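You operate a simulated robot arm through the tools that you are given. There is no shell and no other tool. Be economical: measure what you need, move in short steps, check, and stop when the job is done.

Carry out the task below with a simulated two-armed robot. There is one attempt and no reset: what you move stays moved.

TASK
Carry the right yellow crate with both arms and set it on the green-edged bench top. Then take the green scoop and leave it on the flat carton with a green bar. Then take the yellow pad and leave it on the green-edged bench open shelf. Then push the first machine left lower door that stands open shut. Then shut the first machine upper drawer from the right. Then turn the dolly brake dial to on. The order counts.

It is judged by the outcome, as a careful person would: the job done as asked, and still so three seconds after it is handed in. It fails if anything else is knocked over, pushed out of place, dropped, spilled or broken.

THE ROBOT
Two 7-joint arms with two-finger grippers on one trunk, on a base that drives. Base frame: it is fixed to the floor where the robot stands at the start and does not move with it; the origin is under the middle of the robot, x ahead of it, y to its left, z up; the surface under the hand at the start is at about z = 0.8. Readings come in m, rad, newtons and seconds.
The left shoulder is at the start at [0.07, 0.139, 1.18], the right one opposite. With the tool pointing down near the work surface each hand reaches from about 0.36 to 0.76 m from the robot's upright axis, wherever it stands, measured 20 degrees to its own side. Places, roughly: dolly brake dial [0.4, -4, 0.4]; first machine left lower door [2, -0.5, 0.3]; first machine upper drawer [2.2, -1.2, 0.7]; flat carton with a green bar (27x21x2 cm) [0.3, -1.6, 0.8]; green scoop (11x11x11 cm) [0.9, -0.5, 0.9]; green-edged bench open shelf [-2.7, -1.3, 0.3]; green-edged bench top [-2.9, -2.2, 0.8]; right yellow crate (30x20x12 cm) [0.5, 0.2, 0.9]; yellow pad (6x5x5 cm) [1.6, 0, 0.6]. Payload 3.43 kg a hand.
The TCP of each hand is the grasp point between the finger pads, 0.03 m short of the fingertips. In the tool frame z runs along the fingers and y along their closing line. Largest opening 0.104 m; the body of the gripper starts 0.057 m behind the TCP.
Orientation is that of the tool frame in the base frame, as [roll, pitch, yaw] about the fixed x, y, z axes, in that order (R = Rz(yaw) Ry(pitch) Rx(roll)). With the fingers straight down and closing along the base's y, the tool's x points along the base's -x, its y along +y and its z along -z.

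THE INTERFACE
- The arms move only by the tool drive_tool. It takes "left_rows", "right_rows" or both (then of equal length, played together; a hand with none holds still); each is a list of rows, each an object of numbers (a shift or turn left out is 0, a gripper value left out holds the last): "wx", "wy", "wz": the turn, a rotation vector about the base's x, y, z in rad; "dx", "dy", "dz": the shift along the base's x, y, z in cm; "grip": the finger opening in cm, from 0 to 10.4. In form: [{"wx": .., "wy": .., "wz": .., "dx": .., "dy": .., "dz": .., "grip": ..}, ...]. A call has 1 to 20 rows; each row shifts and turns the commanded pose from where the row before left it. Rows are played at 5 a second. More than 0.05 m and 0.15 rad between two rows, or a gripper value outside its range, and nothing of the call is played. A pose out of reach is approached as far as the arm can. The call stops where the force on the tool passes 40 N (or 10 N more than at its start, if that is more) or the arm is blocked; 0.2 s more then pass. Each finger travels about 0.045 m/s and halts on what it meets, pressing with about 34 N; the grip force reading is that of the motor and also rises with nothing between the fingers. The clock runs only during rows and for 0.2 s after the last one: add rows that do not move to give the fingers time. It gives the time, the measured TCP pose, the force on the tool (base axes), the opening and the grip force at its end, in the units of the frame above (readings bear some noise), with the torque about the TCP (base axes, N m) and any sound that the robot's microphone picked up, and new pictures: "pictures" is both (left out), scene, wrist or none (wrist: the cameras of the hands that moved).
- Cameras (640 x 400 px; columns grow to the right, rows downward): "scene" is now at [0.1301, -0.0064, 1.3871]; the picture's right is [-0.10, -1.00, 0.00], its down [-0.74, 0.07, -0.67] and it looks along [0.66, -0.06, -0.75] (base axes); focal length 270 px, centre (320, 200). "left" rides on the left gripper at [0.067, -0.018, -0.09] in its tool frame; the picture's right is [0.25, 0.97, 0.00], its down [-0.73, 0.19, -0.66] and it looks along [-0.64, 0.17, 0.75] (tool axes); focal length 218 px, centre (320, 200). "right" rides on the right gripper at [0.067, 0.018, -0.09] in its tool frame; the picture's right is [-0.25, 0.97, 0.00], its down [-0.73, -0.19, -0.66] and it looks along [-0.64, -0.17, 0.75] (tool axes); focal length 218 px, centre (320, 200). There is no depth. A picture from a camera that has moved, and an enlarged one, comes with that camera's place and axes in the base frame and with its lens.
- move_column(by): slides the trunk up (or, below 0, down) by that many m; the arms and the scene camera ride with it, the base frame stays. It gives what a move gives, with no picture.
- base_move(legs): drives the robot by 1 to 6 legs, each [ahead, left, turn to the left] in m, m and rad, along the robot's own axes; the way and the turn of a leg run together, so that a leg with both is an arc; at most 1.5 m and 3.142 rad a leg. The arms and the cameras ride along, it lands a little off, and it stops where it bumps. It gives what a move gives, and a new picture of the scene camera.
- pan_tilt(pan, tilt): turns the head with the scene camera to pan (to the left, within 1.501 rad either way) and tilt (down, from -0.506 to 1.204), counted from straight ahead of the robot. It gives what a move gives, and a new picture of the scene camera.
- enlarge(camera, box): a new picture of the part [left, top, right, bottom] of that camera's present view, enlarged. No time passes.
- hand_in(): hands the job in; it is judged then, once.

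Go step by step. Nothing tells you exact positions but the pictures and the camera data: compare them with the known pose of the tool, close in by small moves and look again before you grip or let go. The budget is 165 turns and 260 pictures, counting those below and the enlarged ones. Unless the task says otherwise, let go and move clear before handing in.

The tools are called after "Request:" by a JSON object that holds its "method" and its "body". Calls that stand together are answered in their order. drive_tool: Moves the arms, as the interface text tells. Its arguments: {"type":"object","properties":{"left_rows":{"type":"array","items":{"type":"object","properties":{"wx":{"type":"number"},"wy":{"type":"number"},"wz":{"type":"number"},"dx":{"type":"number"},"dy":{"type":"number"},"dz":{"type":"number"},"grip":{"type":"number"}}}},"right_rows":{"type":"array","items":{"type":"object","properties":{"wx":{"type":"number"},"wy":{"type":"number"},"wz":{"type":"number"},"dx":{"type":"number"},"dy":{"type":"number"},"dz":{"type":"number"},"grip":{"type":"number"}}}},"pictures":{"type":"string","enum":["both","scene","wrist","none"]}},"required":[]} The other tools are called the same way: move_column (by) slides the trunk up or down; base_move (legs) drives the base; pan_tilt (pan, tilt) turns the head that bears the scene camera; enlarge (camera, box) takes an enlarged picture of a part of a camera's view; hand_in () hands the job in.

At the start:

```text
clock: 0.0
left_tool_pos: [0.5984, 0.1468, 1.1187]
left_ee_rot: [3.141, -0.001, 3.141]
left_wrist_force: [-0.2, -0.1, 0.8]
left_torque: [0.0, 0.0, 0.01]
left_finger_gap: 0.1041
left_grip_force: 0.0
right_tool_pos: [0.4163, -0.3028, 1.1046]
right_ee_rot: [3.141, 0.0, 3.142]
right_wrist_force: [-0.3, 0.2, -0.4]
right_torque: [0.0, -0.01, 0.03]
right_finger_gap: 0.104
right_grip_force: 0.0
trunk travel left (down, up): [-0.675, 0.265]
robot x, y, heading: [0.0011, -0.0019, -0.0]
head pan, tilt: [-0.098, 0.841]
```

scene: 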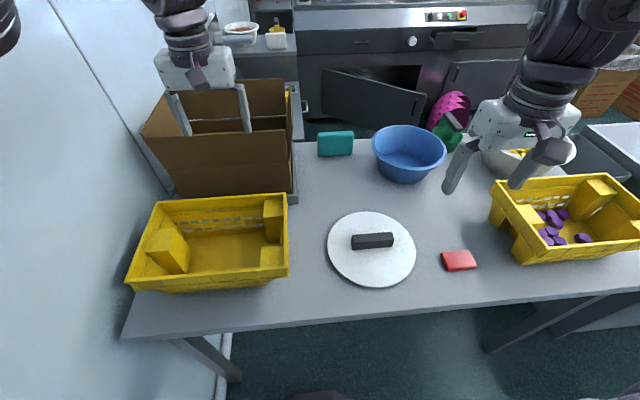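
right: 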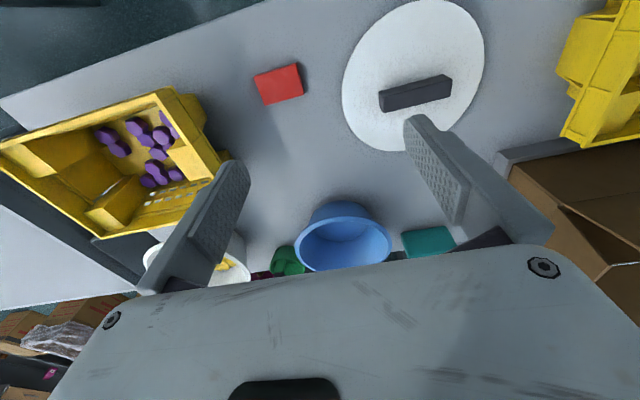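
left: 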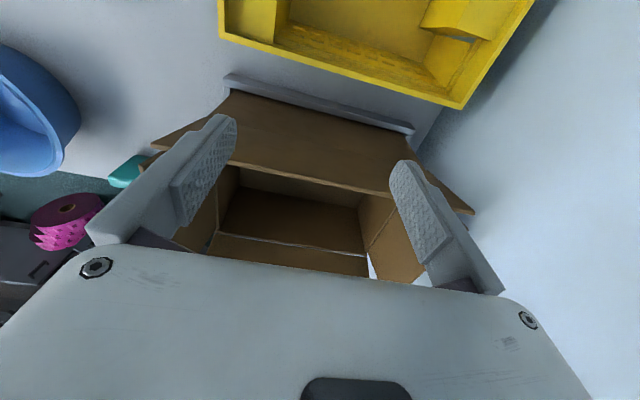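

I see two yellow crates on the table: an empty one near [0.5, 0.22] that matches the listed place, and one with purple pieces near [0.49, -0.69]. I'll look around before choosing.

Request:
{"method": "pan_tilt", "body": {"pan": 0.7, "tilt": 0.6}}

Request:
{"method": "pan_tilt", "body": {"pan": -0.8, "tilt": 0.5}}

Request:
{"method": "pan_tilt", "body": {"pan": -0.1, "tilt": 0.4}}

```text
clock: 1.1
left_tool_pos: [0.5984, 0.1474, 1.119]
left_ee_rot: [3.14, 0.001, -3.141]
left_wrist_force: [-0.1, -0.9, -0.2]
left_torque: [0.01, -0.02, -0.01]
left_finger_gap: 0.1039
left_grip_force: 0.0
right_tool_pos: [0.4158, -0.302, 1.1045]
right_ee_rot: [-3.14, 0.001, 3.138]
right_wrist_force: [-0.4, 0.5, 0.7]
right_torque: [0.01, -0.02, -0.01]
right_finger_gap: 0.1038
right_grip_force: 0.0
trunk travel left (down, up): [-0.675, 0.265]
robot x, y, heading: [0.0024, 0.0008, 0.002]
head pan, tilt: [0.7, 0.6]
camera scene: at [0.1195, 0.0581, 1.4073], right [0.64, -0.77, 0.0], down [-0.43, -0.36, -0.82], along [0.63, 0.53, -0.57], focal length 270 px, centre (320, 200)
```

scene: 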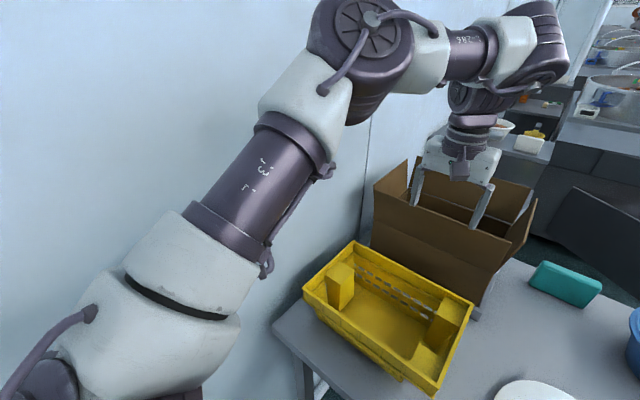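

```text
clock: 2.7
left_tool_pos: [0.5974, 0.1465, 1.1188]
left_ee_rot: [3.14, 0.0, 3.141]
left_wrist_force: [0.1, -0.3, 0.0]
left_torque: [0.0, 0.01, 0.01]
left_finger_gap: 0.1039
left_grip_force: 0.1
right_tool_pos: [0.4151, -0.3019, 1.1041]
right_ee_rot: [3.141, -0.001, 3.14]
right_wrist_force: [0.9, 0.1, 0.6]
right_torque: [-0.02, 0.0, 0.01]
right_finger_gap: 0.1038
right_grip_force: 0.0
trunk travel left (down, up): [-0.675, 0.265]
robot x, y, heading: [0.0002, -0.0034, 0.0]
head pan, tilt: [-0.799, 0.499]
camera scene: at [0.1153, -0.064, 1.4164], right [-0.72, -0.7, 0.0], down [-0.33, 0.34, -0.88], along [0.61, -0.63, -0.48], focal length 270 px, centre (320, 200)
```

scene: 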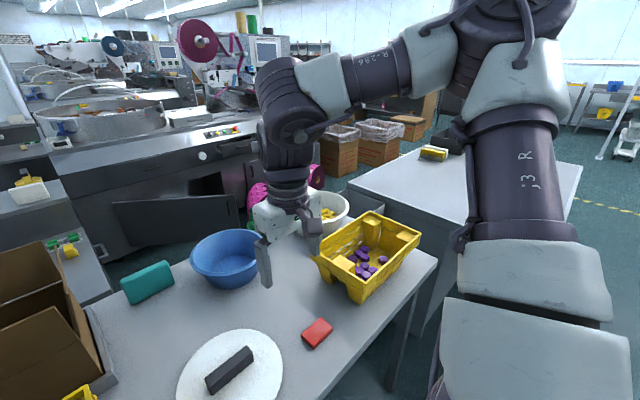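

```text
clock: 3.8
left_tool_pos: [0.5977, 0.1462, 1.1192]
left_ee_rot: [-3.142, 0.0, -3.141]
left_wrist_force: [-1.6, 0.3, 0.8]
left_torque: [-0.01, -0.01, 0.03]
left_finger_gap: 0.1043
left_grip_force: 0.1
right_tool_pos: [0.4159, -0.3015, 1.1044]
right_ee_rot: [3.141, 0.0, 3.141]
right_wrist_force: [-0.2, 0.2, 0.0]
right_torque: [-0.03, 0.0, -0.01]
right_finger_gap: 0.104
right_grip_force: 0.1
trunk travel left (down, up): [-0.675, 0.265]
robot x, y, heading: [0.0021, 0.0007, -0.003]
head pan, tilt: [-0.099, 0.4]
camera scene: at [0.144, -0.0081, 1.4255], right [-0.1, -0.99, 0.0], down [-0.39, 0.04, -0.92], along [0.92, -0.09, -0.39], focal length 270 px, centre (320, 200)
```

scene: 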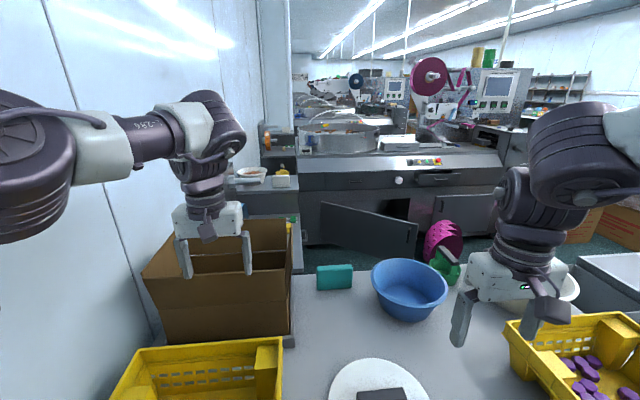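

The listed place [0.5, 0.2] is the empty crate: about 0.30 long in y, with its rim at z≈0.92 and its ends at y≈0.34 and 0.03, close to the wall. I'll look at it more closely.

Request:
{"method": "pan_tilt", "body": {"pan": 0.35, "tilt": 0.9}}

Request:
{"method": "enlarge", "body": {"camera": "scene", "box": [160, 80, 480, 280]}}

```text
clock: 4.7
left_tool_pos: [0.5973, 0.1464, 1.1181]
left_ee_rot: [-3.141, 0.0, 3.14]
left_wrist_force: [-0.5, 0.2, 0.3]
left_torque: [0.01, -0.01, 0.01]
left_finger_gap: 0.104
left_grip_force: 0.1
right_tool_pos: [0.4147, -0.3022, 1.1055]
right_ee_rot: [3.141, -0.001, 3.14]
right_wrist_force: [0.6, -0.1, 0.0]
right_torque: [0.0, 0.02, 0.03]
right_finger_gap: 0.104
right_grip_force: 0.1
trunk travel left (down, up): [-0.675, 0.265]
robot x, y, heading: [0.0008, -0.0022, 0.003]
head pan, tilt: [0.351, 0.901]
camera scene: at [0.1228, 0.0271, 1.3826], right [0.34, -0.94, 0.0], down [-0.74, -0.27, -0.62], along [0.58, 0.21, -0.78], focal length 270 px, centre (320, 200)
```

scene: 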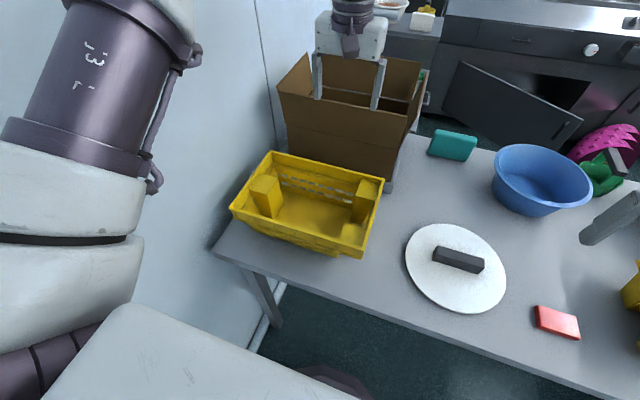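

```text
2.00 times, centred on (320, 180) of scene
camera zoom: at [0.1228, 0.0271, 1.3826], right [0.34, -0.94, 0.0], down [-0.74, -0.27, -0.62], along [0.58, 0.21, -0.78], focal length 540 px, centre (320, 240)
```

zoom: 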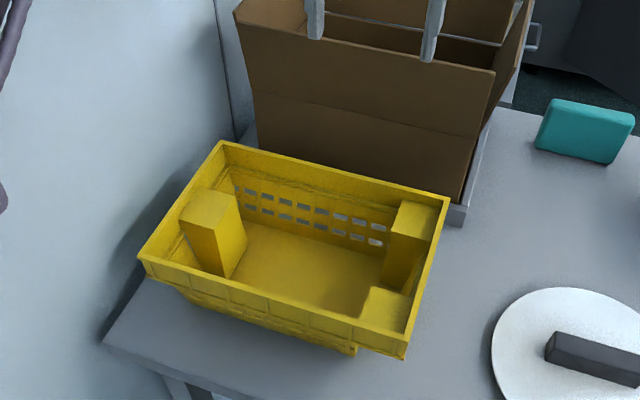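

The crate spans x .373–.573 and y .031–.326. The blocks inside leave free gripping spots on the right end at x≈.49 and on the left end at x≈.42. I'll bring the hands above and have the right hand grip first, so it can slide the crate a little away from the wall.

Request:
{"method": "drive_tool", "body": {"left_rows": [{"dx": -4.5, "dy": 1.5}, {"dx": -4.5, "dy": 2.5}, {"dx": -4.5, "dy": 2}, {"dx": -4.3, "dy": 2}, {}, {}, {}, {}, {}, {}], "right_rows": [{"dy": 4.5, "grip": 6}, {"dy": 4.5}, {"dy": 4.5, "dx": 1.5}, {"dy": 4.5, "dx": 1.5}, {"dy": 4.5, "dx": 1.5}, {"dy": 4.5, "dx": 1.5}, {"dy": 4.0, "dx": 1.5}, {"dy": 2.8}, {"dz": -4}, {"dz": -3}]}}

```text
refused: row 2 steps farther than a row can; nothing moved
```

Request:
{"method": "drive_tool", "body": {"left_rows": [{"dx": -4.2, "dy": 1.5}, {"dx": -4.2, "dy": 2}, {"dx": -4.2, "dy": 2}, {"dx": -4.2, "dy": 2}, {"dx": -1, "dy": 2.5}, {}, {}, {}, {}, {}], "right_rows": [{"dy": 4.5, "grip": 6}, {"dy": 4.5}, {"dy": 4.5, "dx": 1.5}, {"dy": 4.5, "dx": 1.5}, {"dy": 4.5, "dx": 1.5}, {"dy": 4.5, "dx": 1.5}, {"dy": 4.0, "dx": 1.5}, {"dy": 2.8}, {"dz": -4}, {"dz": -3}]}}

```text
clock: 7.1
left_tool_pos: [0.4783, 0.1623, 1.1297]
left_ee_rot: [3.109, 0.014, 3.017]
left_wrist_force: [1.0, -0.3, 0.6]
left_torque: [0.01, -0.01, -0.03]
left_finger_gap: 0.1042
left_grip_force: 0.0
right_tool_pos: [0.4399, -0.2634, 1.0642]
right_ee_rot: [3.119, 0.009, 3.028]
right_wrist_force: [-0.1, -0.7, -0.2]
right_torque: [0.01, 0.0, 0.0]
right_finger_gap: 0.06
right_grip_force: 0.0
right hand out of reach, approached as far as the arm can: row 3, 4, 5, 6, 7, 8, 9, 10
trunk travel left (down, up): [-0.675, 0.265]
robot x, y, heading: [0.0442, -0.0108, -0.119]
head pan, tilt: [0.351, 0.901]
stopped in row 10 (left hand): the arm was blocked; the commanded pose is now the measured one
camera scene: at [0.1539, -0.0239, 1.3836], right [0.23, -0.97, -0.02], down [-0.76, -0.17, -0.63], along [0.61, 0.16, -0.77], focal length 270 px, centre (320, 200)
camera right: at [0.3735, -0.2402, 1.1546], right [0.36, 0.93, 0.02], down [0.7, -0.29, 0.66], along [0.62, -0.22, -0.75], focal length 218 px, centre (320, 200)
camera left: at [0.4083, 0.1501, 1.2174], right [-0.13, 0.99, 0.03], down [0.74, 0.08, 0.67], along [0.66, 0.11, -0.74], focal length 218 px, centre (320, 200)
```

scene: 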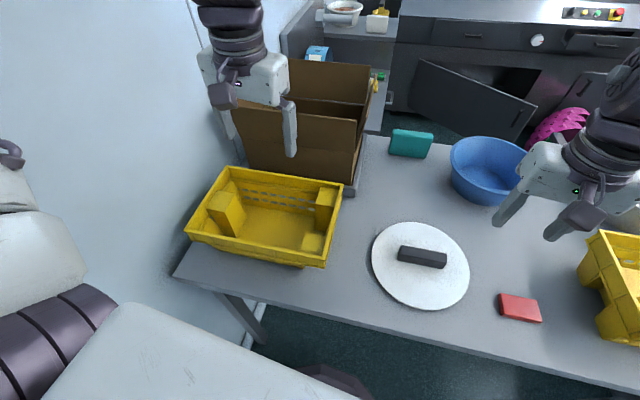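
right: 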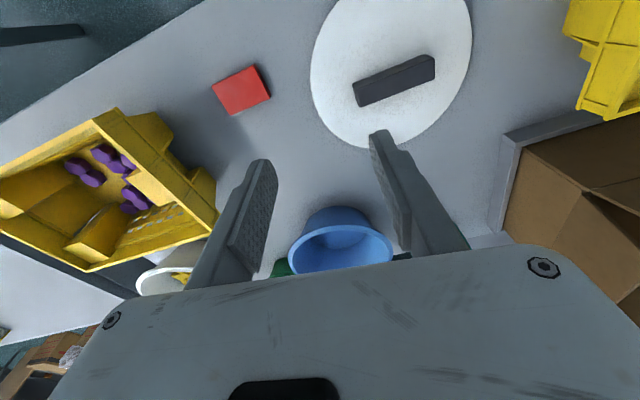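
left: 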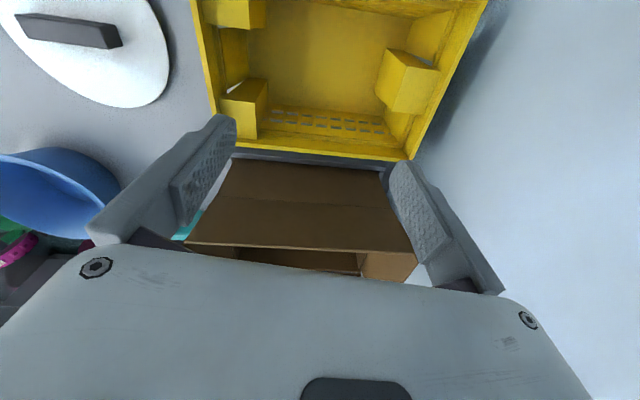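

The left elbow is touching the wall and turned the base a little. I'll move the base back and to the right, then face the crate diagonally so that the elbow stays clear.

Request:
{"method": "base_move", "body": {"legs": [[-0.07, -0.2, 0.119], [0, 0, 0.6]]}}

```text
clock: 10.4
left_tool_pos: [0.1686, 0.2393, 1.1201]
left_ee_rot: [3.137, -0.001, -2.541]
left_wrist_force: [-0.8, -0.6, 0.3]
left_torque: [-0.01, 0.01, -0.04]
left_finger_gap: 0.1039
left_grip_force: 0.0
right_tool_pos: [0.4225, -0.1085, 1.0659]
right_ee_rot: [3.141, 0.0, -2.536]
right_wrist_force: [0.8, -0.1, 0.2]
right_torque: [-0.01, 0.0, 0.04]
right_finger_gap: 0.0602
right_grip_force: 0.0
trunk travel left (down, up): [-0.675, 0.265]
robot x, y, heading: [-0.0398, -0.1992, 0.606]
head pan, tilt: [0.351, 0.901]
camera scene: at [0.0488, -0.1112, 1.3825], right [0.82, -0.58, 0.0], down [-0.45, -0.64, -0.62], along [0.36, 0.51, -0.78], focal length 270 px, centre (320, 200)
```

scene: 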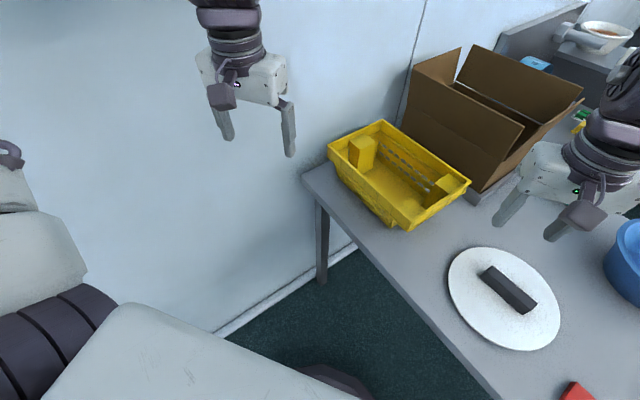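

The pictures still put the crate at x .377–.578 and y .032–.325. I'll bring both hands above its ends and turn them so the fingers close along y.

Request:
{"method": "drive_tool", "body": {"left_rows": [{"dx": 4, "dy": 0.8, "wz": -0.12, "grip": 6}, {"dx": 4, "dy": 0.8, "wz": -0.12}, {"dx": 4, "dy": 0.8, "wz": -0.12}, {"dx": 4, "dy": 0.8, "wz": -0.12}, {"dx": 4, "dy": 0.8, "wz": -0.12}, {"dx": 4, "dy": 0.8}, {"dx": 1, "dy": 0.8}, {}], "right_rows": [{"dx": 1, "dy": 2, "wz": -0.12}, {"dx": 1, "dy": 2, "wz": -0.12}, {"dx": 1, "dy": 2, "wz": -0.12}, {"dx": 1, "dy": 2, "wz": -0.12}, {"dx": 1, "dy": 2, "wz": -0.12}, {"dx": 1, "dy": 2}, {"dx": 0.75, "dy": 2.6}, {}]}}

```text
clock: 12.2
left_tool_pos: [0.4008, 0.2788, 1.1172]
left_ee_rot: [3.136, 0.002, -3.141]
left_wrist_force: [-0.5, -0.6, 0.0]
left_torque: [-0.01, 0.02, -0.02]
left_finger_gap: 0.0596
left_grip_force: 0.0
left hand out of reach, approached as far as the arm can: row 6, 7
right_tool_pos: [0.5566, -0.1176, 1.0799]
right_ee_rot: [3.138, 0.0, -3.133]
right_wrist_force: [0.7, 0.3, -0.4]
right_torque: [0.0, 0.0, 0.01]
right_finger_gap: 0.06
right_grip_force: 0.0
right hand out of reach, approached as far as the arm can: row 1, 2, 3, 4, 5, 6, 7
trunk travel left (down, up): [-0.675, 0.265]
robot x, y, heading: [-0.039, -0.2023, 0.602]
head pan, tilt: [0.351, 0.901]
camera scene: at [0.0492, -0.1114, 1.3825], right [0.82, -0.58, 0.0], down [-0.45, -0.64, -0.62], along [0.36, 0.51, -0.78], focal length 270 px, centre (320, 200)
camera right: at [0.4882, -0.1006, 1.1699], right [0.25, 0.97, 0.0], down [0.73, -0.19, 0.66], along [0.64, -0.16, -0.75], focal length 218 px, centre (320, 200)
camera left: at [0.334, 0.2602, 1.2063], right [-0.25, 0.97, 0.01], down [0.73, 0.19, 0.66], along [0.64, 0.17, -0.75], focal length 218 px, centre (320, 200)
```

scene: 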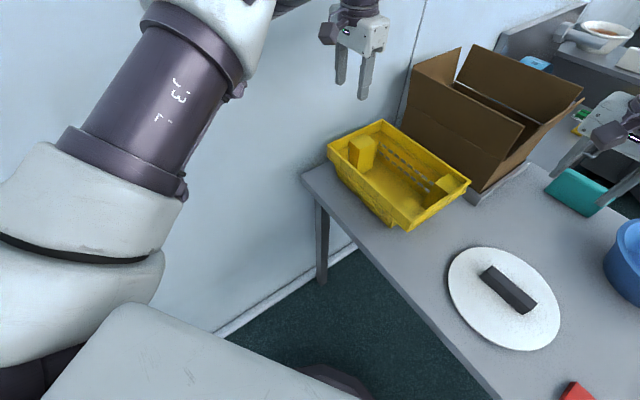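
right: 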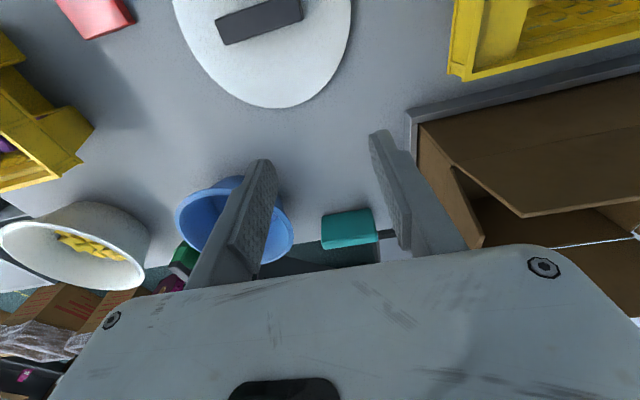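
left: 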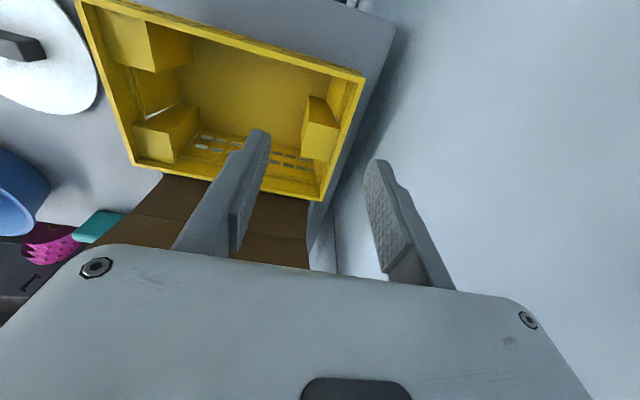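

Both arms run out of inward reach at this height because the hands are nearly level with the shoulders. I'll raise the trunk so the hands work lower relative to the shoulders, and try again.

Request:
{"method": "move_column", "body": {"by": 0.2}}

Request:
{"method": "drive_tool", "body": {"right_rows": [{"dz": -5}, {"dz": -5}, {"dz": -5}, {"dz": -3}, {}], "left_rows": [{"dz": -5}, {"dz": -5}, {"dz": -5}, {"dz": -5}, {}], "pictures": "none"}}

```text
clock: 14.4
left_tool_pos: [0.401, 0.2795, 1.3169]
left_ee_rot: [3.136, 0.002, 3.141]
left_wrist_force: [-0.5, 0.0, 0.4]
left_torque: [0.01, -0.02, 0.01]
left_finger_gap: 0.06
left_grip_force: 0.0
right_tool_pos: [0.5555, -0.1171, 1.2781]
right_ee_rot: [3.138, 0.001, -3.135]
right_wrist_force: [-0.5, -0.1, 0.2]
right_torque: [0.01, 0.01, -0.01]
right_finger_gap: 0.0602
right_grip_force: 0.1
trunk travel left (down, up): [-0.875, 0.065]
robot x, y, heading: [-0.037, -0.2026, 0.607]
head pan, tilt: [0.351, 0.901]
```

```text
clock: 15.6
left_tool_pos: [0.3999, 0.2794, 1.1157]
left_ee_rot: [3.136, 0.002, -3.14]
left_wrist_force: [1.0, 0.7, 0.0]
left_torque: [0.03, 0.01, 0.01]
left_finger_gap: 0.0602
left_grip_force: 0.2
right_tool_pos: [0.5984, -0.1366, 1.1254]
right_ee_rot: [3.138, -0.002, -3.129]
right_wrist_force: [0.2, 0.3, 0.6]
right_torque: [-0.01, -0.02, 0.02]
right_finger_gap: 0.0602
right_grip_force: 0.0
right hand out of reach, approached as far as the arm can: row 1, 2, 3, 4
trunk travel left (down, up): [-0.875, 0.065]
robot x, y, heading: [-0.0357, -0.2016, 0.61]
head pan, tilt: [0.351, 0.901]
```

The left arm follows, but the right one is up against a joint limit. I'll undo its yaw and test how far it reaches inward.

Request:
{"method": "drive_tool", "body": {"right_rows": [{"wz": 0.15}, {"wz": 0.15}, {"wz": 0.15}, {"wz": 0.15}, {}, {"dx": -4, "dy": 2}, {"dx": -4, "dy": 2}, {"dy": 4}, {"dy": 4}, {}], "pictures": "scene"}}

```text
clock: 17.8
left_tool_pos: [0.3989, 0.2785, 1.1177]
left_ee_rot: [3.137, 0.001, 3.141]
left_wrist_force: [-0.4, -0.9, 0.2]
left_torque: [0.0, -0.02, -0.01]
left_finger_gap: 0.06
left_grip_force: 0.1
right_tool_pos: [0.5085, -0.09, 1.1523]
right_ee_rot: [3.138, 0.001, -2.535]
right_wrist_force: [-0.7, 0.5, 0.6]
right_torque: [-0.03, 0.01, -0.01]
right_finger_gap: 0.0598
right_grip_force: 0.0
right hand out of reach, approached as far as the arm can: row 7, 8, 9
trunk travel left (down, up): [-0.875, 0.065]
robot x, y, heading: [-0.0336, -0.2027, 0.613]
head pan, tilt: [0.351, 0.901]
camera scene: at [0.0481, -0.1106, 1.5825], right [0.82, -0.58, 0.0], down [-0.45, -0.64, -0.62], along [0.36, 0.51, -0.78], focal length 270 px, centre (320, 200)
```

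scene: 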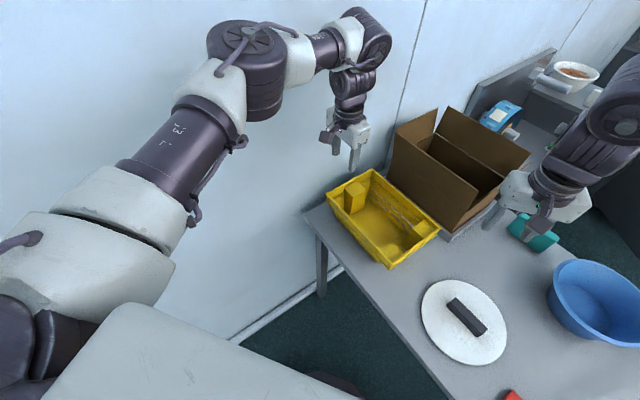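

The inward reach grows with distance, so I'll stand a little further back at a heading of about 0.45, with the crate centred ahead.

Request:
{"method": "base_move", "body": {"legs": [[-0.025, 0.131, -0.163]]}}

Request:
{"method": "drive_tool", "body": {"right_rows": [{"dx": 2.2, "dy": 3, "dz": -4, "wz": -0.15}, {"dx": 2.2, "dy": 3, "dz": -3, "wz": -0.15}, {"dx": 2.3, "dy": 3, "dz": -3, "wz": -0.15}, {"dy": 3}, {}, {}], "left_rows": [{"dx": 2.2, "dz": -4, "wz": 0.08}, {"dx": 2.2, "dz": -3, "wz": 0.08}, {}, {}, {}, {}]}}

```text
clock: 19.1
left_tool_pos: [0.3874, 0.2975, 1.1167]
left_ee_rot: [3.135, 0.0, 2.978]
left_wrist_force: [0.1, 0.3, -1.0]
left_torque: [-0.01, 0.01, -0.03]
left_finger_gap: 0.06
left_grip_force: 0.0
right_tool_pos: [0.4351, -0.0855, 1.1523]
right_ee_rot: [3.135, 0.002, -2.7]
right_wrist_force: [-0.1, -0.5, 0.9]
right_torque: [0.02, 0.01, 0.03]
right_finger_gap: 0.0599
right_grip_force: 0.1
trunk travel left (down, up): [-0.875, 0.065]
robot x, y, heading: [-0.1267, -0.1069, 0.438]
head pan, tilt: [0.351, 0.901]
camera scene: at [-0.0223, -0.0296, 1.5826], right [0.71, -0.7, 0.0], down [-0.55, -0.56, -0.62], along [0.44, 0.44, -0.78], focal length 270 px, centre (320, 200)
```

scene: 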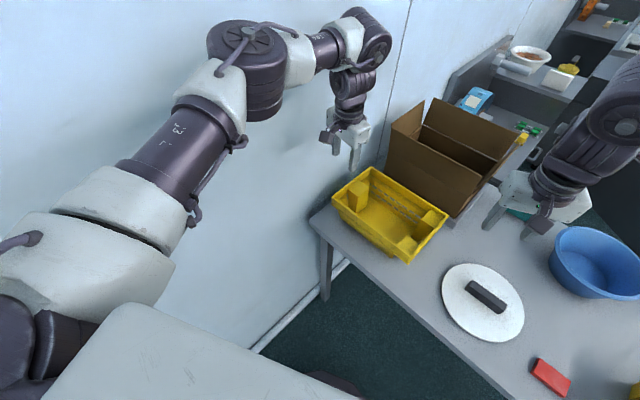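

```text
refused: row 1 steps farther than a row can; nothing moved
```

Request:
{"method": "drive_tool", "body": {"right_rows": [{"dx": 1, "dy": 2, "dz": -3.5, "wz": -0.15}, {"dx": 1, "dy": 2, "dz": -3.5, "wz": -0.15}, {"dx": 1, "dy": 2, "dz": -3.5, "wz": -0.14}, {"dx": 1, "dy": 2}, {"dx": 1, "dy": 2}, {}], "left_rows": [{"dx": 2, "dz": -3, "wz": 0.08}, {"dx": 1.5, "dz": -3, "wz": 0.08}, {}, {}, {}, {}]}}

```text
clock: 20.5
left_tool_pos: [0.4212, 0.2989, 1.0566]
left_ee_rot: [3.137, 0.002, 3.137]
left_wrist_force: [-1.2, -0.5, 0.0]
left_torque: [-0.04, 0.0, 0.01]
left_finger_gap: 0.0602
left_grip_force: 0.1
right_tool_pos: [0.4814, -0.1132, 1.1233]
right_ee_rot: [3.135, 0.001, -3.141]
right_wrist_force: [-0.1, 0.4, -0.3]
right_torque: [0.02, 0.02, 0.01]
right_finger_gap: 0.0601
right_grip_force: 0.1
right hand out of reach, approached as far as the arm can: row 1, 2, 3, 4, 5
trunk travel left (down, up): [-0.875, 0.065]
robot x, y, heading: [-0.1251, -0.1072, 0.443]
head pan, tilt: [0.351, 0.901]
camera scene: at [-0.024, -0.0269, 1.5825], right [0.71, -0.7, 0.0], down [-0.55, -0.56, -0.62], along [0.44, 0.44, -0.78], focal length 270 px, centre (320, 200)
camera right: at [0.4139, -0.0969, 1.2138], right [0.25, 0.97, 0.01], down [0.73, -0.19, 0.66], along [0.64, -0.16, -0.75], focal length 218 px, centre (320, 200)
camera left: at [0.3539, 0.2809, 1.1462], right [-0.25, 0.97, 0.0], down [0.73, 0.18, 0.66], along [0.64, 0.17, -0.75], focal length 218 px, centre (320, 200)
```

scene: 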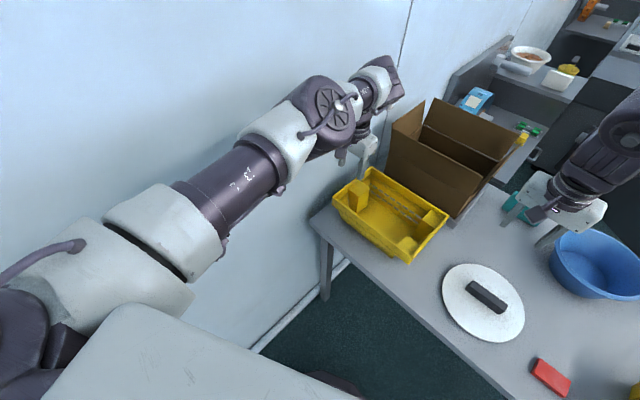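
right: 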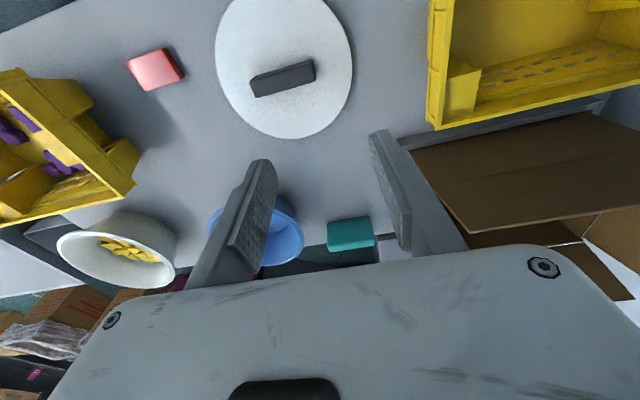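
left: 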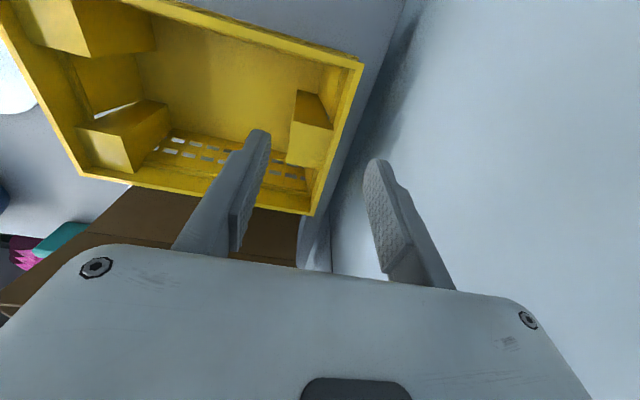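

The left hand is in place, but the right one still stops about 0.26 m off the centre line. I'll test whether yawing it the other way frees it.

Request:
{"method": "drive_tool", "body": {"right_rows": [{"wz": 0.15}, {"wz": 0.15}, {"wz": 0.15}, {"wz": 0.15}, {"wz": 0.15}, {"wz": 0.15}, {"dx": 1, "dy": 4}, {"dx": 1, "dy": 4}, {"dy": 4}, {}], "pictures": "scene"}}

```text
clock: 22.7
left_tool_pos: [0.421, 0.2981, 1.0564]
left_ee_rot: [3.137, 0.001, 3.136]
left_wrist_force: [0.4, -0.2, 0.6]
left_torque: [0.0, 0.02, 0.02]
left_finger_gap: 0.0602
left_grip_force: 0.0
right_tool_pos: [0.4572, -0.0881, 1.1565]
right_ee_rot: [3.138, 0.003, -2.238]
right_wrist_force: [-0.1, -0.8, -0.5]
right_torque: [-0.02, 0.02, -0.01]
right_finger_gap: 0.0602
right_grip_force: 0.0
right hand out of reach, approached as far as the arm can: row 7, 8, 9
trunk travel left (down, up): [-0.875, 0.065]
robot x, y, heading: [-0.1241, -0.1021, 0.443]
head pan, tilt: [0.351, 0.901]
camera scene: at [-0.0236, -0.0272, 1.5825], right [0.71, -0.7, 0.0], down [-0.55, -0.56, -0.62], along [0.44, 0.44, -0.78], focal length 270 px, centre (320, 200)
```

scene: 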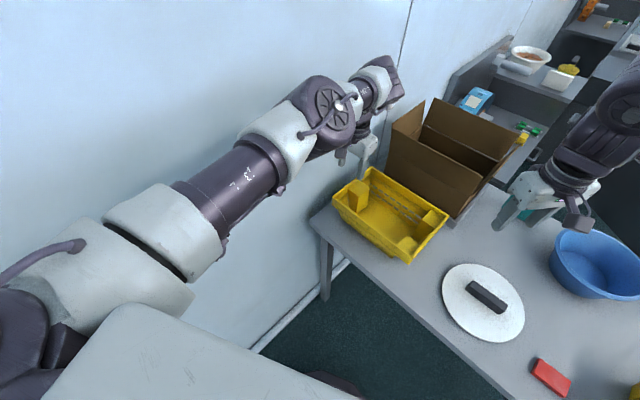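

I'll look at the right arm's posture.

Request:
{"method": "pan_tilt", "body": {"pan": -0.7, "tilt": 0.7}}

```text
clock: 24.0
left_tool_pos: [0.4221, 0.2999, 1.0572]
left_ee_rot: [3.137, 0.002, 3.136]
left_wrist_force: [0.1, 1.1, -0.2]
left_torque: [-0.04, 0.0, 0.02]
left_finger_gap: 0.06
left_grip_force: 0.0
right_tool_pos: [0.4556, -0.0906, 1.1573]
right_ee_rot: [3.138, 0.005, -2.241]
right_wrist_force: [-0.7, -0.8, 0.1]
right_torque: [-0.05, -0.01, -0.01]
right_finger_gap: 0.0601
right_grip_force: 0.0
trunk travel left (down, up): [-0.875, 0.065]
robot x, y, heading: [-0.1237, -0.102, 0.444]
head pan, tilt: [-0.7, 0.7]
camera scene: at [0.0056, -0.1025, 1.5987], right [-0.25, -0.97, 0.0], down [-0.62, 0.16, -0.76], along [0.74, -0.19, -0.64], focal length 270 px, centre (320, 200)
```

scene: 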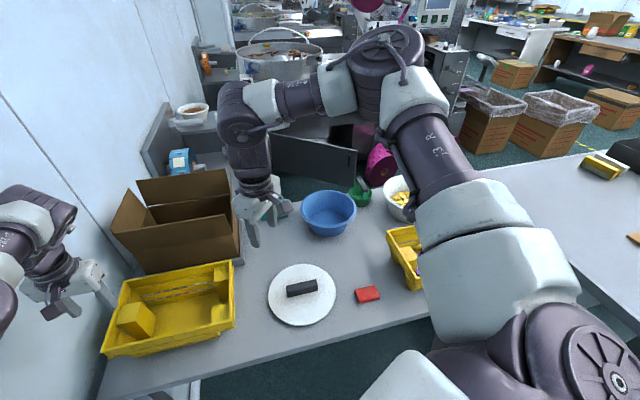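

Request:
{"method": "drive_tool", "body": {"right_rows": [{"dz": -3, "dx": 2.5, "dy": 1}, {"dz": -3, "dx": 2.5, "dy": 1}, {"dz": -3, "dx": 2.5, "dy": 1}, {"dz": -2, "dx": 2.5, "dy": 1}, {}], "pictures": "none"}}

```text
clock: 25.2
left_tool_pos: [0.4207, 0.2995, 1.0571]
left_ee_rot: [3.136, 0.002, 3.136]
left_wrist_force: [0.4, 0.2, -0.3]
left_torque: [-0.01, -0.01, -0.01]
left_finger_gap: 0.0599
left_grip_force: 0.1
right_tool_pos: [0.5015, -0.1397, 1.0997]
right_ee_rot: [3.137, 0.003, -2.24]
right_wrist_force: [-0.6, -0.8, 0.3]
right_torque: [0.03, 0.04, -0.01]
right_finger_gap: 0.06
right_grip_force: 0.0
right hand out of reach, approached as far as the arm can: row 1, 2, 3, 4
trunk travel left (down, up): [-0.875, 0.065]
robot x, y, heading: [-0.1236, -0.1009, 0.44]
head pan, tilt: [-0.7, 0.7]
```

Request:
{"method": "drive_tool", "body": {"right_rows": [{"dx": 3.5, "dy": -2, "wz": -0.15}, {"dx": 3.5, "dy": -2, "wz": -0.15}, {"dx": 3.5, "dy": -1, "wz": -0.15}, {"dz": -4}, {"dz": -4}, {}, {"dx": -1, "dy": 4}, {"dx": -1, "dy": 4}, {"dx": -1, "dy": 4}, {}], "pictures": "scene"}}

```text
clock: 27.4
left_tool_pos: [0.4218, 0.2991, 1.0554]
left_ee_rot: [3.137, 0.0, 3.137]
left_wrist_force: [0.5, 0.2, 0.4]
left_torque: [0.0, 0.03, 0.0]
left_finger_gap: 0.0603
left_grip_force: 0.0
right_tool_pos: [0.4929, -0.1409, 1.0898]
right_ee_rot: [3.136, 0.002, -2.69]
right_wrist_force: [-0.1, -0.3, -0.3]
right_torque: [0.0, 0.01, 0.0]
right_finger_gap: 0.0599
right_grip_force: 0.0
right hand out of reach, approached as far as the arm can: row 1, 2, 3, 4, 5, 7, 8, 9
trunk travel left (down, up): [-0.875, 0.065]
robot x, y, heading: [-0.1204, -0.1046, 0.444]
head pan, tilt: [-0.7, 0.7]
camera scene: at [0.0058, -0.1027, 1.5987], right [-0.26, -0.97, 0.0], down [-0.62, 0.16, -0.76], along [0.74, -0.2, -0.64], focal length 270 px, centre (320, 200)
```

scene: 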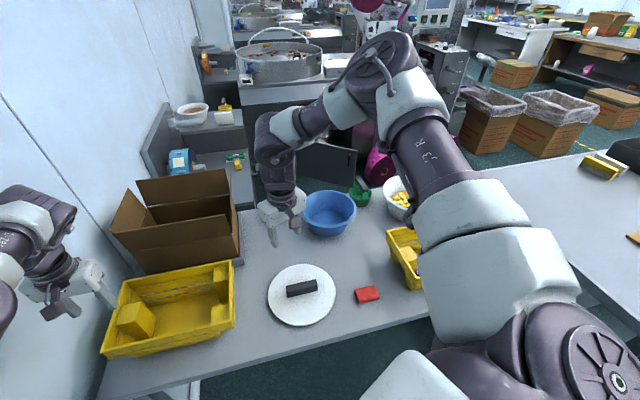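

The commanded pose seems to keep accumulating when it is out of reach; I estimate it is now far off, near [0.62, 0.50, 0.79]. I'll bring the command back toward [0.49, -0.05, 1.03] and see whether the hand follows it.

Request:
{"method": "drive_tool", "body": {"right_rows": [{"dz": 4.8}, {"dz": 4.8}, {"dz": 4.8}, {"dz": 4.8}, {"dz": 4.8}, {"dx": -1.1, "dy": -4.6}, {"dx": -1.1, "dy": -4.6}, {"dx": -1.1, "dy": -4.6}, {"dx": -1.1, "dy": -4.6}, {"dx": -1.1, "dy": -4.6}, {"dx": -1.1, "dy": -4.6}, {"dx": -1.1, "dy": -4.6}, {"dx": -1.1, "dy": -4.6}, {"dx": -1.1, "dy": -4.6}, {"dx": -1.1, "dy": -4.6}, {"dx": -1.1, "dy": -4.6}, {"dx": -1, "dy": -4.4}, {}], "pictures": "scene"}}

```text
clock: 31.2
left_tool_pos: [0.4215, 0.2998, 1.0558]
left_ee_rot: [3.137, 0.001, 3.138]
left_wrist_force: [-0.4, -0.5, 0.2]
left_torque: [0.0, -0.03, 0.03]
left_finger_gap: 0.0602
left_grip_force: 0.1
right_tool_pos: [0.3539, -0.7003, 1.3215]
right_ee_rot: [3.14, 0.002, -2.689]
right_wrist_force: [0.1, 0.0, -0.6]
right_torque: [-0.02, 0.02, 0.0]
right_finger_gap: 0.06
right_grip_force: 0.1
right hand out of reach, approached as far as the arm can: row 5
trunk travel left (down, up): [-0.875, 0.065]
robot x, y, heading: [-0.1246, -0.1053, 0.442]
head pan, tilt: [-0.7, 0.7]
camera scene: at [0.0055, -0.1021, 1.5987], right [-0.26, -0.97, 0.0], down [-0.62, 0.16, -0.76], along [0.74, -0.2, -0.64], focal length 270 px, centre (320, 200)
```

scene: 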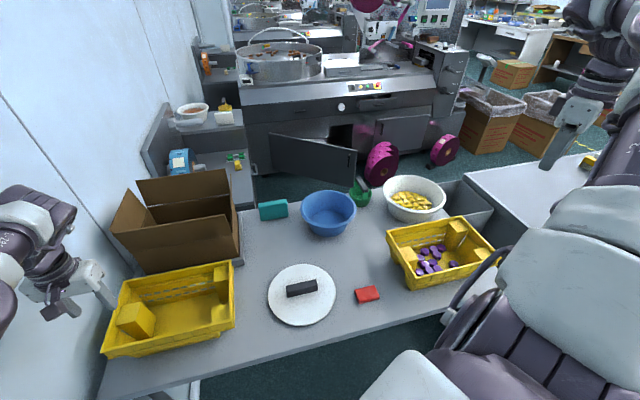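

The command does reset on each call, so the limit is genuine, though it may depend on arm posture. I'll lower the hand out here and come inward at low height with the arm extended.

Request:
{"method": "drive_tool", "body": {"right_rows": [{"dz": -4.8}, {"dz": -4.8}, {"dz": -4.8}, {"dz": -4.8}, {"dz": -4.8}, {"dz": -4.8}, {"dx": 2, "dy": 4.5}, {"dx": 2, "dy": 4.5}, {"dx": 2, "dy": 4.5}, {"dx": 2, "dy": 4.5}, {"dx": 2, "dy": 4.5}, {"dx": 2, "dy": 4.5}, {"dx": 2, "dy": 4.5}, {"dx": 2, "dy": 4.5}, {"dx": 2, "dy": 4.5}, {"dy": 4.5}, {"dy": 4.5}, {"dy": 4.5}, {"dy": 4.5}, {}], "pictures": "scene"}}

```text
clock: 35.4
left_tool_pos: [0.4214, 0.2977, 1.0574]
left_ee_rot: [3.134, 0.003, 3.135]
left_wrist_force: [-0.1, 0.8, 0.1]
left_torque: [0.01, 0.02, 0.01]
left_finger_gap: 0.06
left_grip_force: 0.0
right_tool_pos: [0.5337, -0.1145, 1.0338]
right_ee_rot: [3.136, 0.003, -2.69]
right_wrist_force: [-0.2, -0.1, 0.7]
right_torque: [0.02, -0.01, 0.01]
right_finger_gap: 0.0602
right_grip_force: 0.1
trunk travel left (down, up): [-0.875, 0.065]
robot x, y, heading: [-0.1249, -0.1048, 0.443]
head pan, tilt: [-0.7, 0.7]
camera scene: at [0.0054, -0.104, 1.5987], right [-0.26, -0.97, 0.0], down [-0.62, 0.17, -0.76], along [0.74, -0.19, -0.64], focal length 270 px, centre (320, 200)
```

scene: 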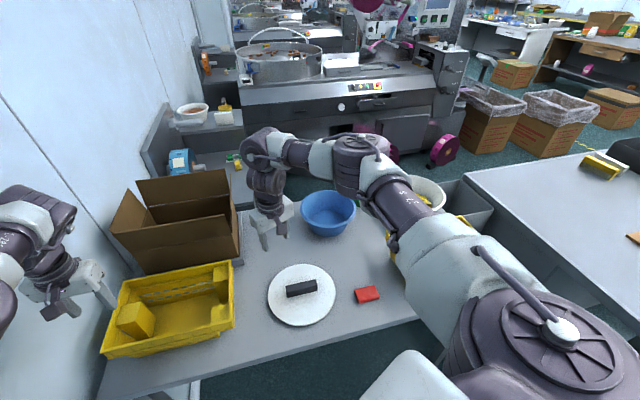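

That worked: the elbow is now in a better posture. I'll continue to above the crate's right end with the fingers along y.

Request:
{"method": "drive_tool", "body": {"right_rows": [{"dx": -0.8, "dy": 3.2, "wz": -0.11}, {"dx": -0.8, "dy": 3.2, "wz": -0.11}, {"dx": -0.8, "dy": 3.2, "wz": -0.11}, {"dx": -0.8, "dy": 3.2, "wz": -0.11}, {"dx": -0.8, "dy": 2.3}, {}], "pictures": "both"}}

```text
clock: 36.8
left_tool_pos: [0.4223, 0.2977, 1.0579]
left_ee_rot: [3.134, 0.001, 3.136]
left_wrist_force: [0.1, -1.0, -1.0]
left_torque: [-0.01, -0.03, -0.01]
left_finger_gap: 0.0602
left_grip_force: 0.0
right_tool_pos: [0.493, 0.0355, 1.0336]
right_ee_rot: [3.138, 0.002, -3.13]
right_wrist_force: [-0.2, 0.3, 0.3]
right_torque: [0.0, 0.0, -0.02]
right_finger_gap: 0.06
right_grip_force: 0.1
trunk travel left (down, up): [-0.875, 0.065]
robot x, y, heading: [-0.1201, -0.1065, 0.441]
head pan, tilt: [-0.7, 0.7]
camera scene: at [0.0058, -0.104, 1.5987], right [-0.26, -0.97, 0.0], down [-0.62, 0.17, -0.76], along [0.74, -0.19, -0.64], focal length 270 px, centre (320, 200)
camera right: at [0.4259, 0.0515, 1.1245], right [0.24, 0.97, 0.01], down [0.73, -0.19, 0.66], along [0.64, -0.16, -0.75], focal length 218 px, centre (320, 200)
```

scene: 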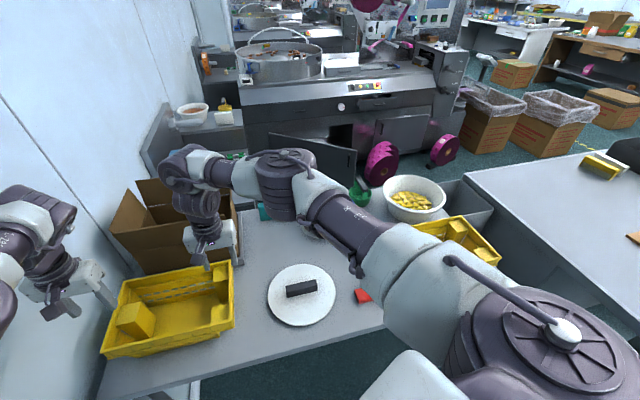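
right: 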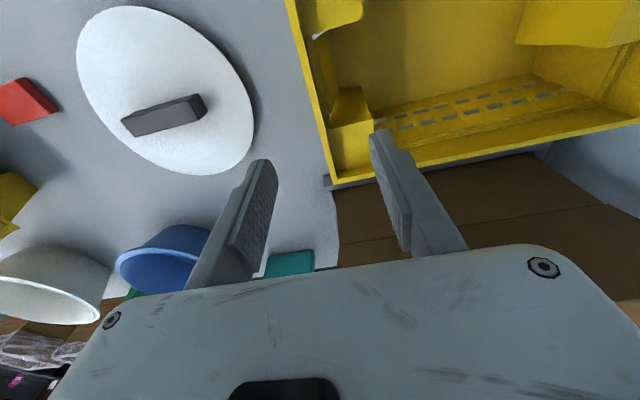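

Both hands hover over the end walls. The gap between the inner blocks on the right is at x≈.465, and the left rim is at y≈.322. I'll align and go down part way.

Request:
{"method": "drive_tool", "body": {"right_rows": [{"dx": -2.7, "dy": -0.2}, {"dz": -3}, {"dz": -3}, {"dz": -3}, {}], "left_rows": [{"dy": 2.4}, {"dz": -4}, {"dz": -4}, {"dz": -3.5}, {}]}}

```text
clock: 38.0
left_tool_pos: [0.406, 0.3029, 0.9485]
left_ee_rot: [3.134, 0.004, 3.138]
left_wrist_force: [-0.1, 0.3, 0.4]
left_torque: [-0.03, 0.02, 0.0]
left_finger_gap: 0.06
left_grip_force: 0.1
left hand out of reach, approached as far as the arm can: row 2, 3, 4
right_tool_pos: [0.4666, 0.0351, 0.9436]
right_ee_rot: [3.135, 0.002, -3.129]
right_wrist_force: [0.1, -0.8, 0.0]
right_torque: [-0.01, 0.01, -0.04]
right_finger_gap: 0.0603
right_grip_force: 0.2
trunk travel left (down, up): [-0.875, 0.065]
robot x, y, heading: [-0.1253, -0.104, 0.438]
head pan, tilt: [-0.7, 0.7]
camera scene: at [0.0054, -0.1026, 1.5987], right [-0.26, -0.97, 0.0], down [-0.62, 0.16, -0.76], along [0.74, -0.2, -0.64], focal length 270 px, centre (320, 200)
camera right: at [0.3981, 0.0514, 1.0343], right [0.24, 0.97, 0.01], down [0.73, -0.18, 0.66], along [0.64, -0.15, -0.75], focal length 218 px, centre (320, 200)
camera left: at [0.3398, 0.284, 1.0376], right [-0.25, 0.97, 0.01], down [0.73, 0.18, 0.66], along [0.64, 0.17, -0.75], focal length 218 px, centre (320, 200)
```

scene: 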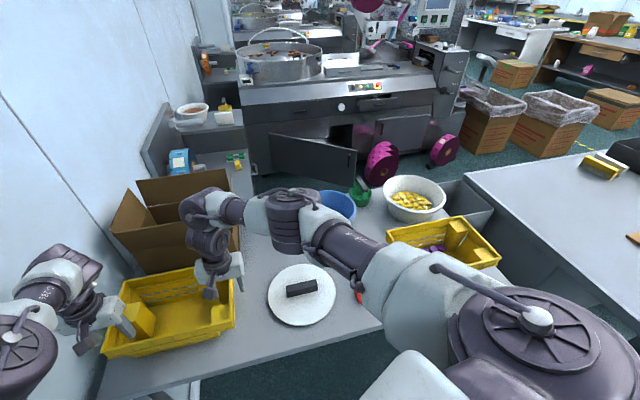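
right: 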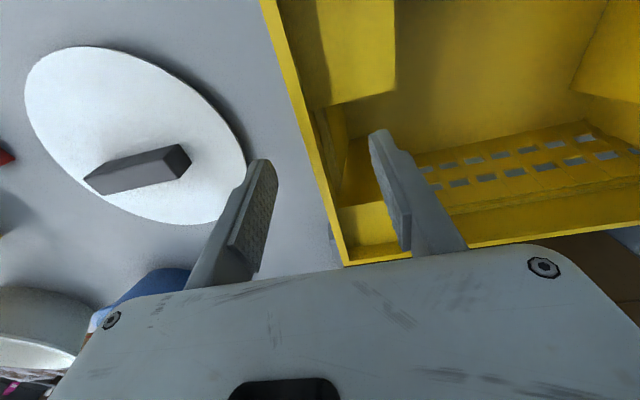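
left: 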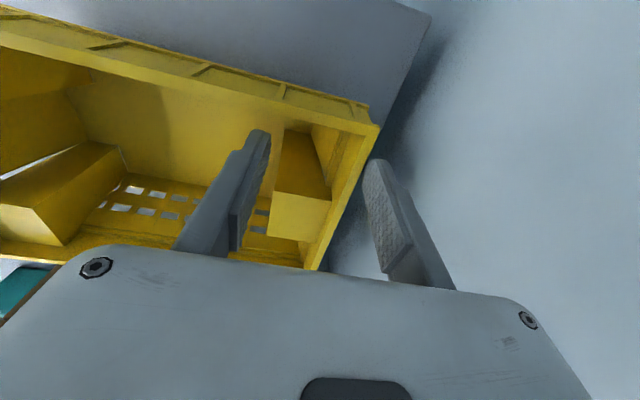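

The left arm is at its full stretch. I'll raise both hands a little, drive 5 cm ahead, and compensate.

Request:
{"method": "drive_tool", "body": {"right_rows": [{"dz": 4.5}, {}], "left_rows": [{"dz": 4.5}, {}], "pictures": "none"}}

Request:
{"method": "base_move", "body": {"legs": [[0.06, 0, 0]]}}

```text
clock: 38.6
left_tool_pos: [0.4088, 0.3016, 0.9922]
left_ee_rot: [3.136, 0.002, 3.138]
left_wrist_force: [0.0, 1.2, 0.0]
left_torque: [0.0, 0.0, 0.0]
left_finger_gap: 0.0601
left_grip_force: 0.1
right_tool_pos: [0.4652, 0.0347, 0.9874]
right_ee_rot: [3.137, 0.001, -3.13]
right_wrist_force: [-0.2, 0.9, 0.2]
right_torque: [-0.01, 0.0, -0.04]
right_finger_gap: 0.0603
right_grip_force: 0.0
trunk travel left (down, up): [-0.875, 0.065]
robot x, y, heading: [-0.1215, -0.1033, 0.445]
head pan, tilt: [-0.7, 0.7]
```

```text
clock: 39.5
left_tool_pos: [0.4557, 0.3253, 0.9974]
left_ee_rot: [3.134, 0.009, 3.137]
left_wrist_force: [-1.0, -0.5, 0.4]
left_torque: [0.04, -0.07, -0.01]
left_finger_gap: 0.0599
left_grip_force: 0.1
right_tool_pos: [0.5142, 0.0575, 0.992]
right_ee_rot: [3.135, 0.007, -3.129]
right_wrist_force: [-0.5, -0.5, 0.2]
right_torque: [0.02, -0.05, 0.02]
right_finger_gap: 0.0601
right_grip_force: 0.0
trunk travel left (down, up): [-0.875, 0.065]
robot x, y, heading: [-0.0722, -0.0795, 0.438]
head pan, tilt: [-0.7, 0.7]
camera scene: at [0.0497, -0.0817, 1.5997], right [-0.26, -0.97, 0.0], down [-0.62, 0.17, -0.77], along [0.74, -0.19, -0.64], focal length 270 px, centre (320, 200)
```

scene: 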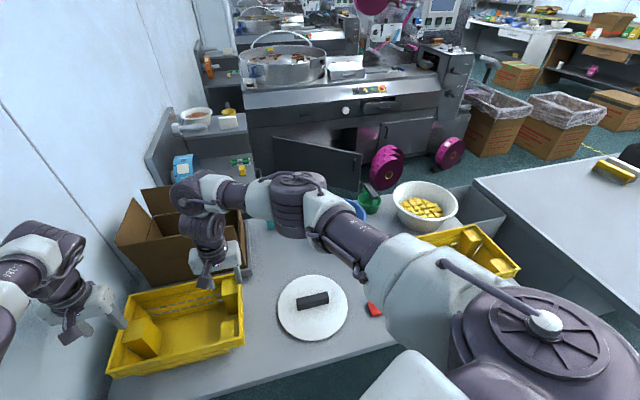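

Request:
{"method": "drive_tool", "body": {"right_rows": [{"dx": -2.5, "dy": -1.2}, {"dx": -2.4, "dy": -1.1}, {"dz": -3}, {"dz": -3}, {}], "left_rows": [{"dx": -1.7, "dy": -0.2}, {"dx": -1.7, "dy": -0.2}, {"dz": -3}, {"dz": -3}, {}], "pictures": "wrist"}}

```text
clock: 40.8
left_tool_pos: [0.4254, 0.323, 0.9343]
left_ee_rot: [3.135, 0.004, 3.137]
left_wrist_force: [0.6, 0.3, -0.2]
left_torque: [-0.01, -0.04, 0.01]
left_finger_gap: 0.06
left_grip_force: 0.0
right_tool_pos: [0.4674, 0.0389, 0.9284]
right_ee_rot: [3.136, 0.004, -3.128]
right_wrist_force: [-0.2, 0.5, 0.3]
right_torque: [-0.01, -0.05, -0.04]
right_finger_gap: 0.06
right_grip_force: 0.0
trunk travel left (down, up): [-0.875, 0.065]
robot x, y, heading: [-0.0717, -0.076, 0.442]
head pan, tilt: [-0.7, 0.7]
camera right: at [0.4003, 0.0539, 1.0194], right [0.24, 0.97, 0.01], down [0.73, -0.18, 0.66], along [0.64, -0.15, -0.75], focal length 218 px, centre (320, 200)
camera left: at [0.3583, 0.3054, 1.0237], right [-0.25, 0.97, 0.0], down [0.73, 0.18, 0.66], along [0.64, 0.17, -0.75], focal length 218 px, centre (320, 200)
```

right: 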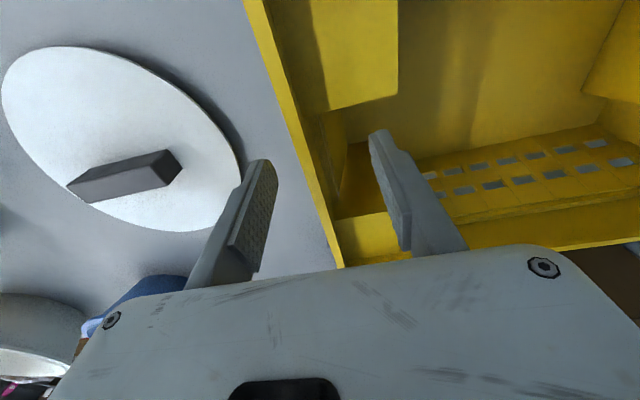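
left: 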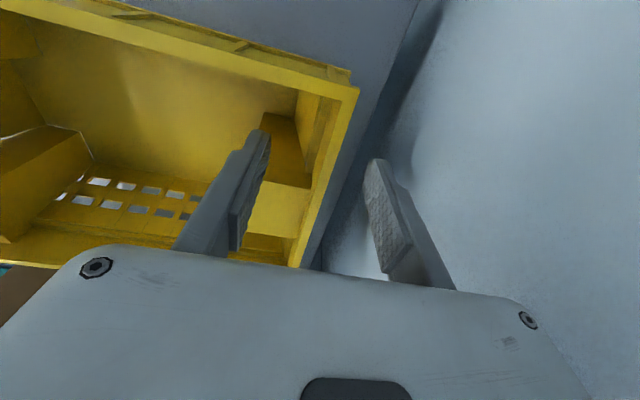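

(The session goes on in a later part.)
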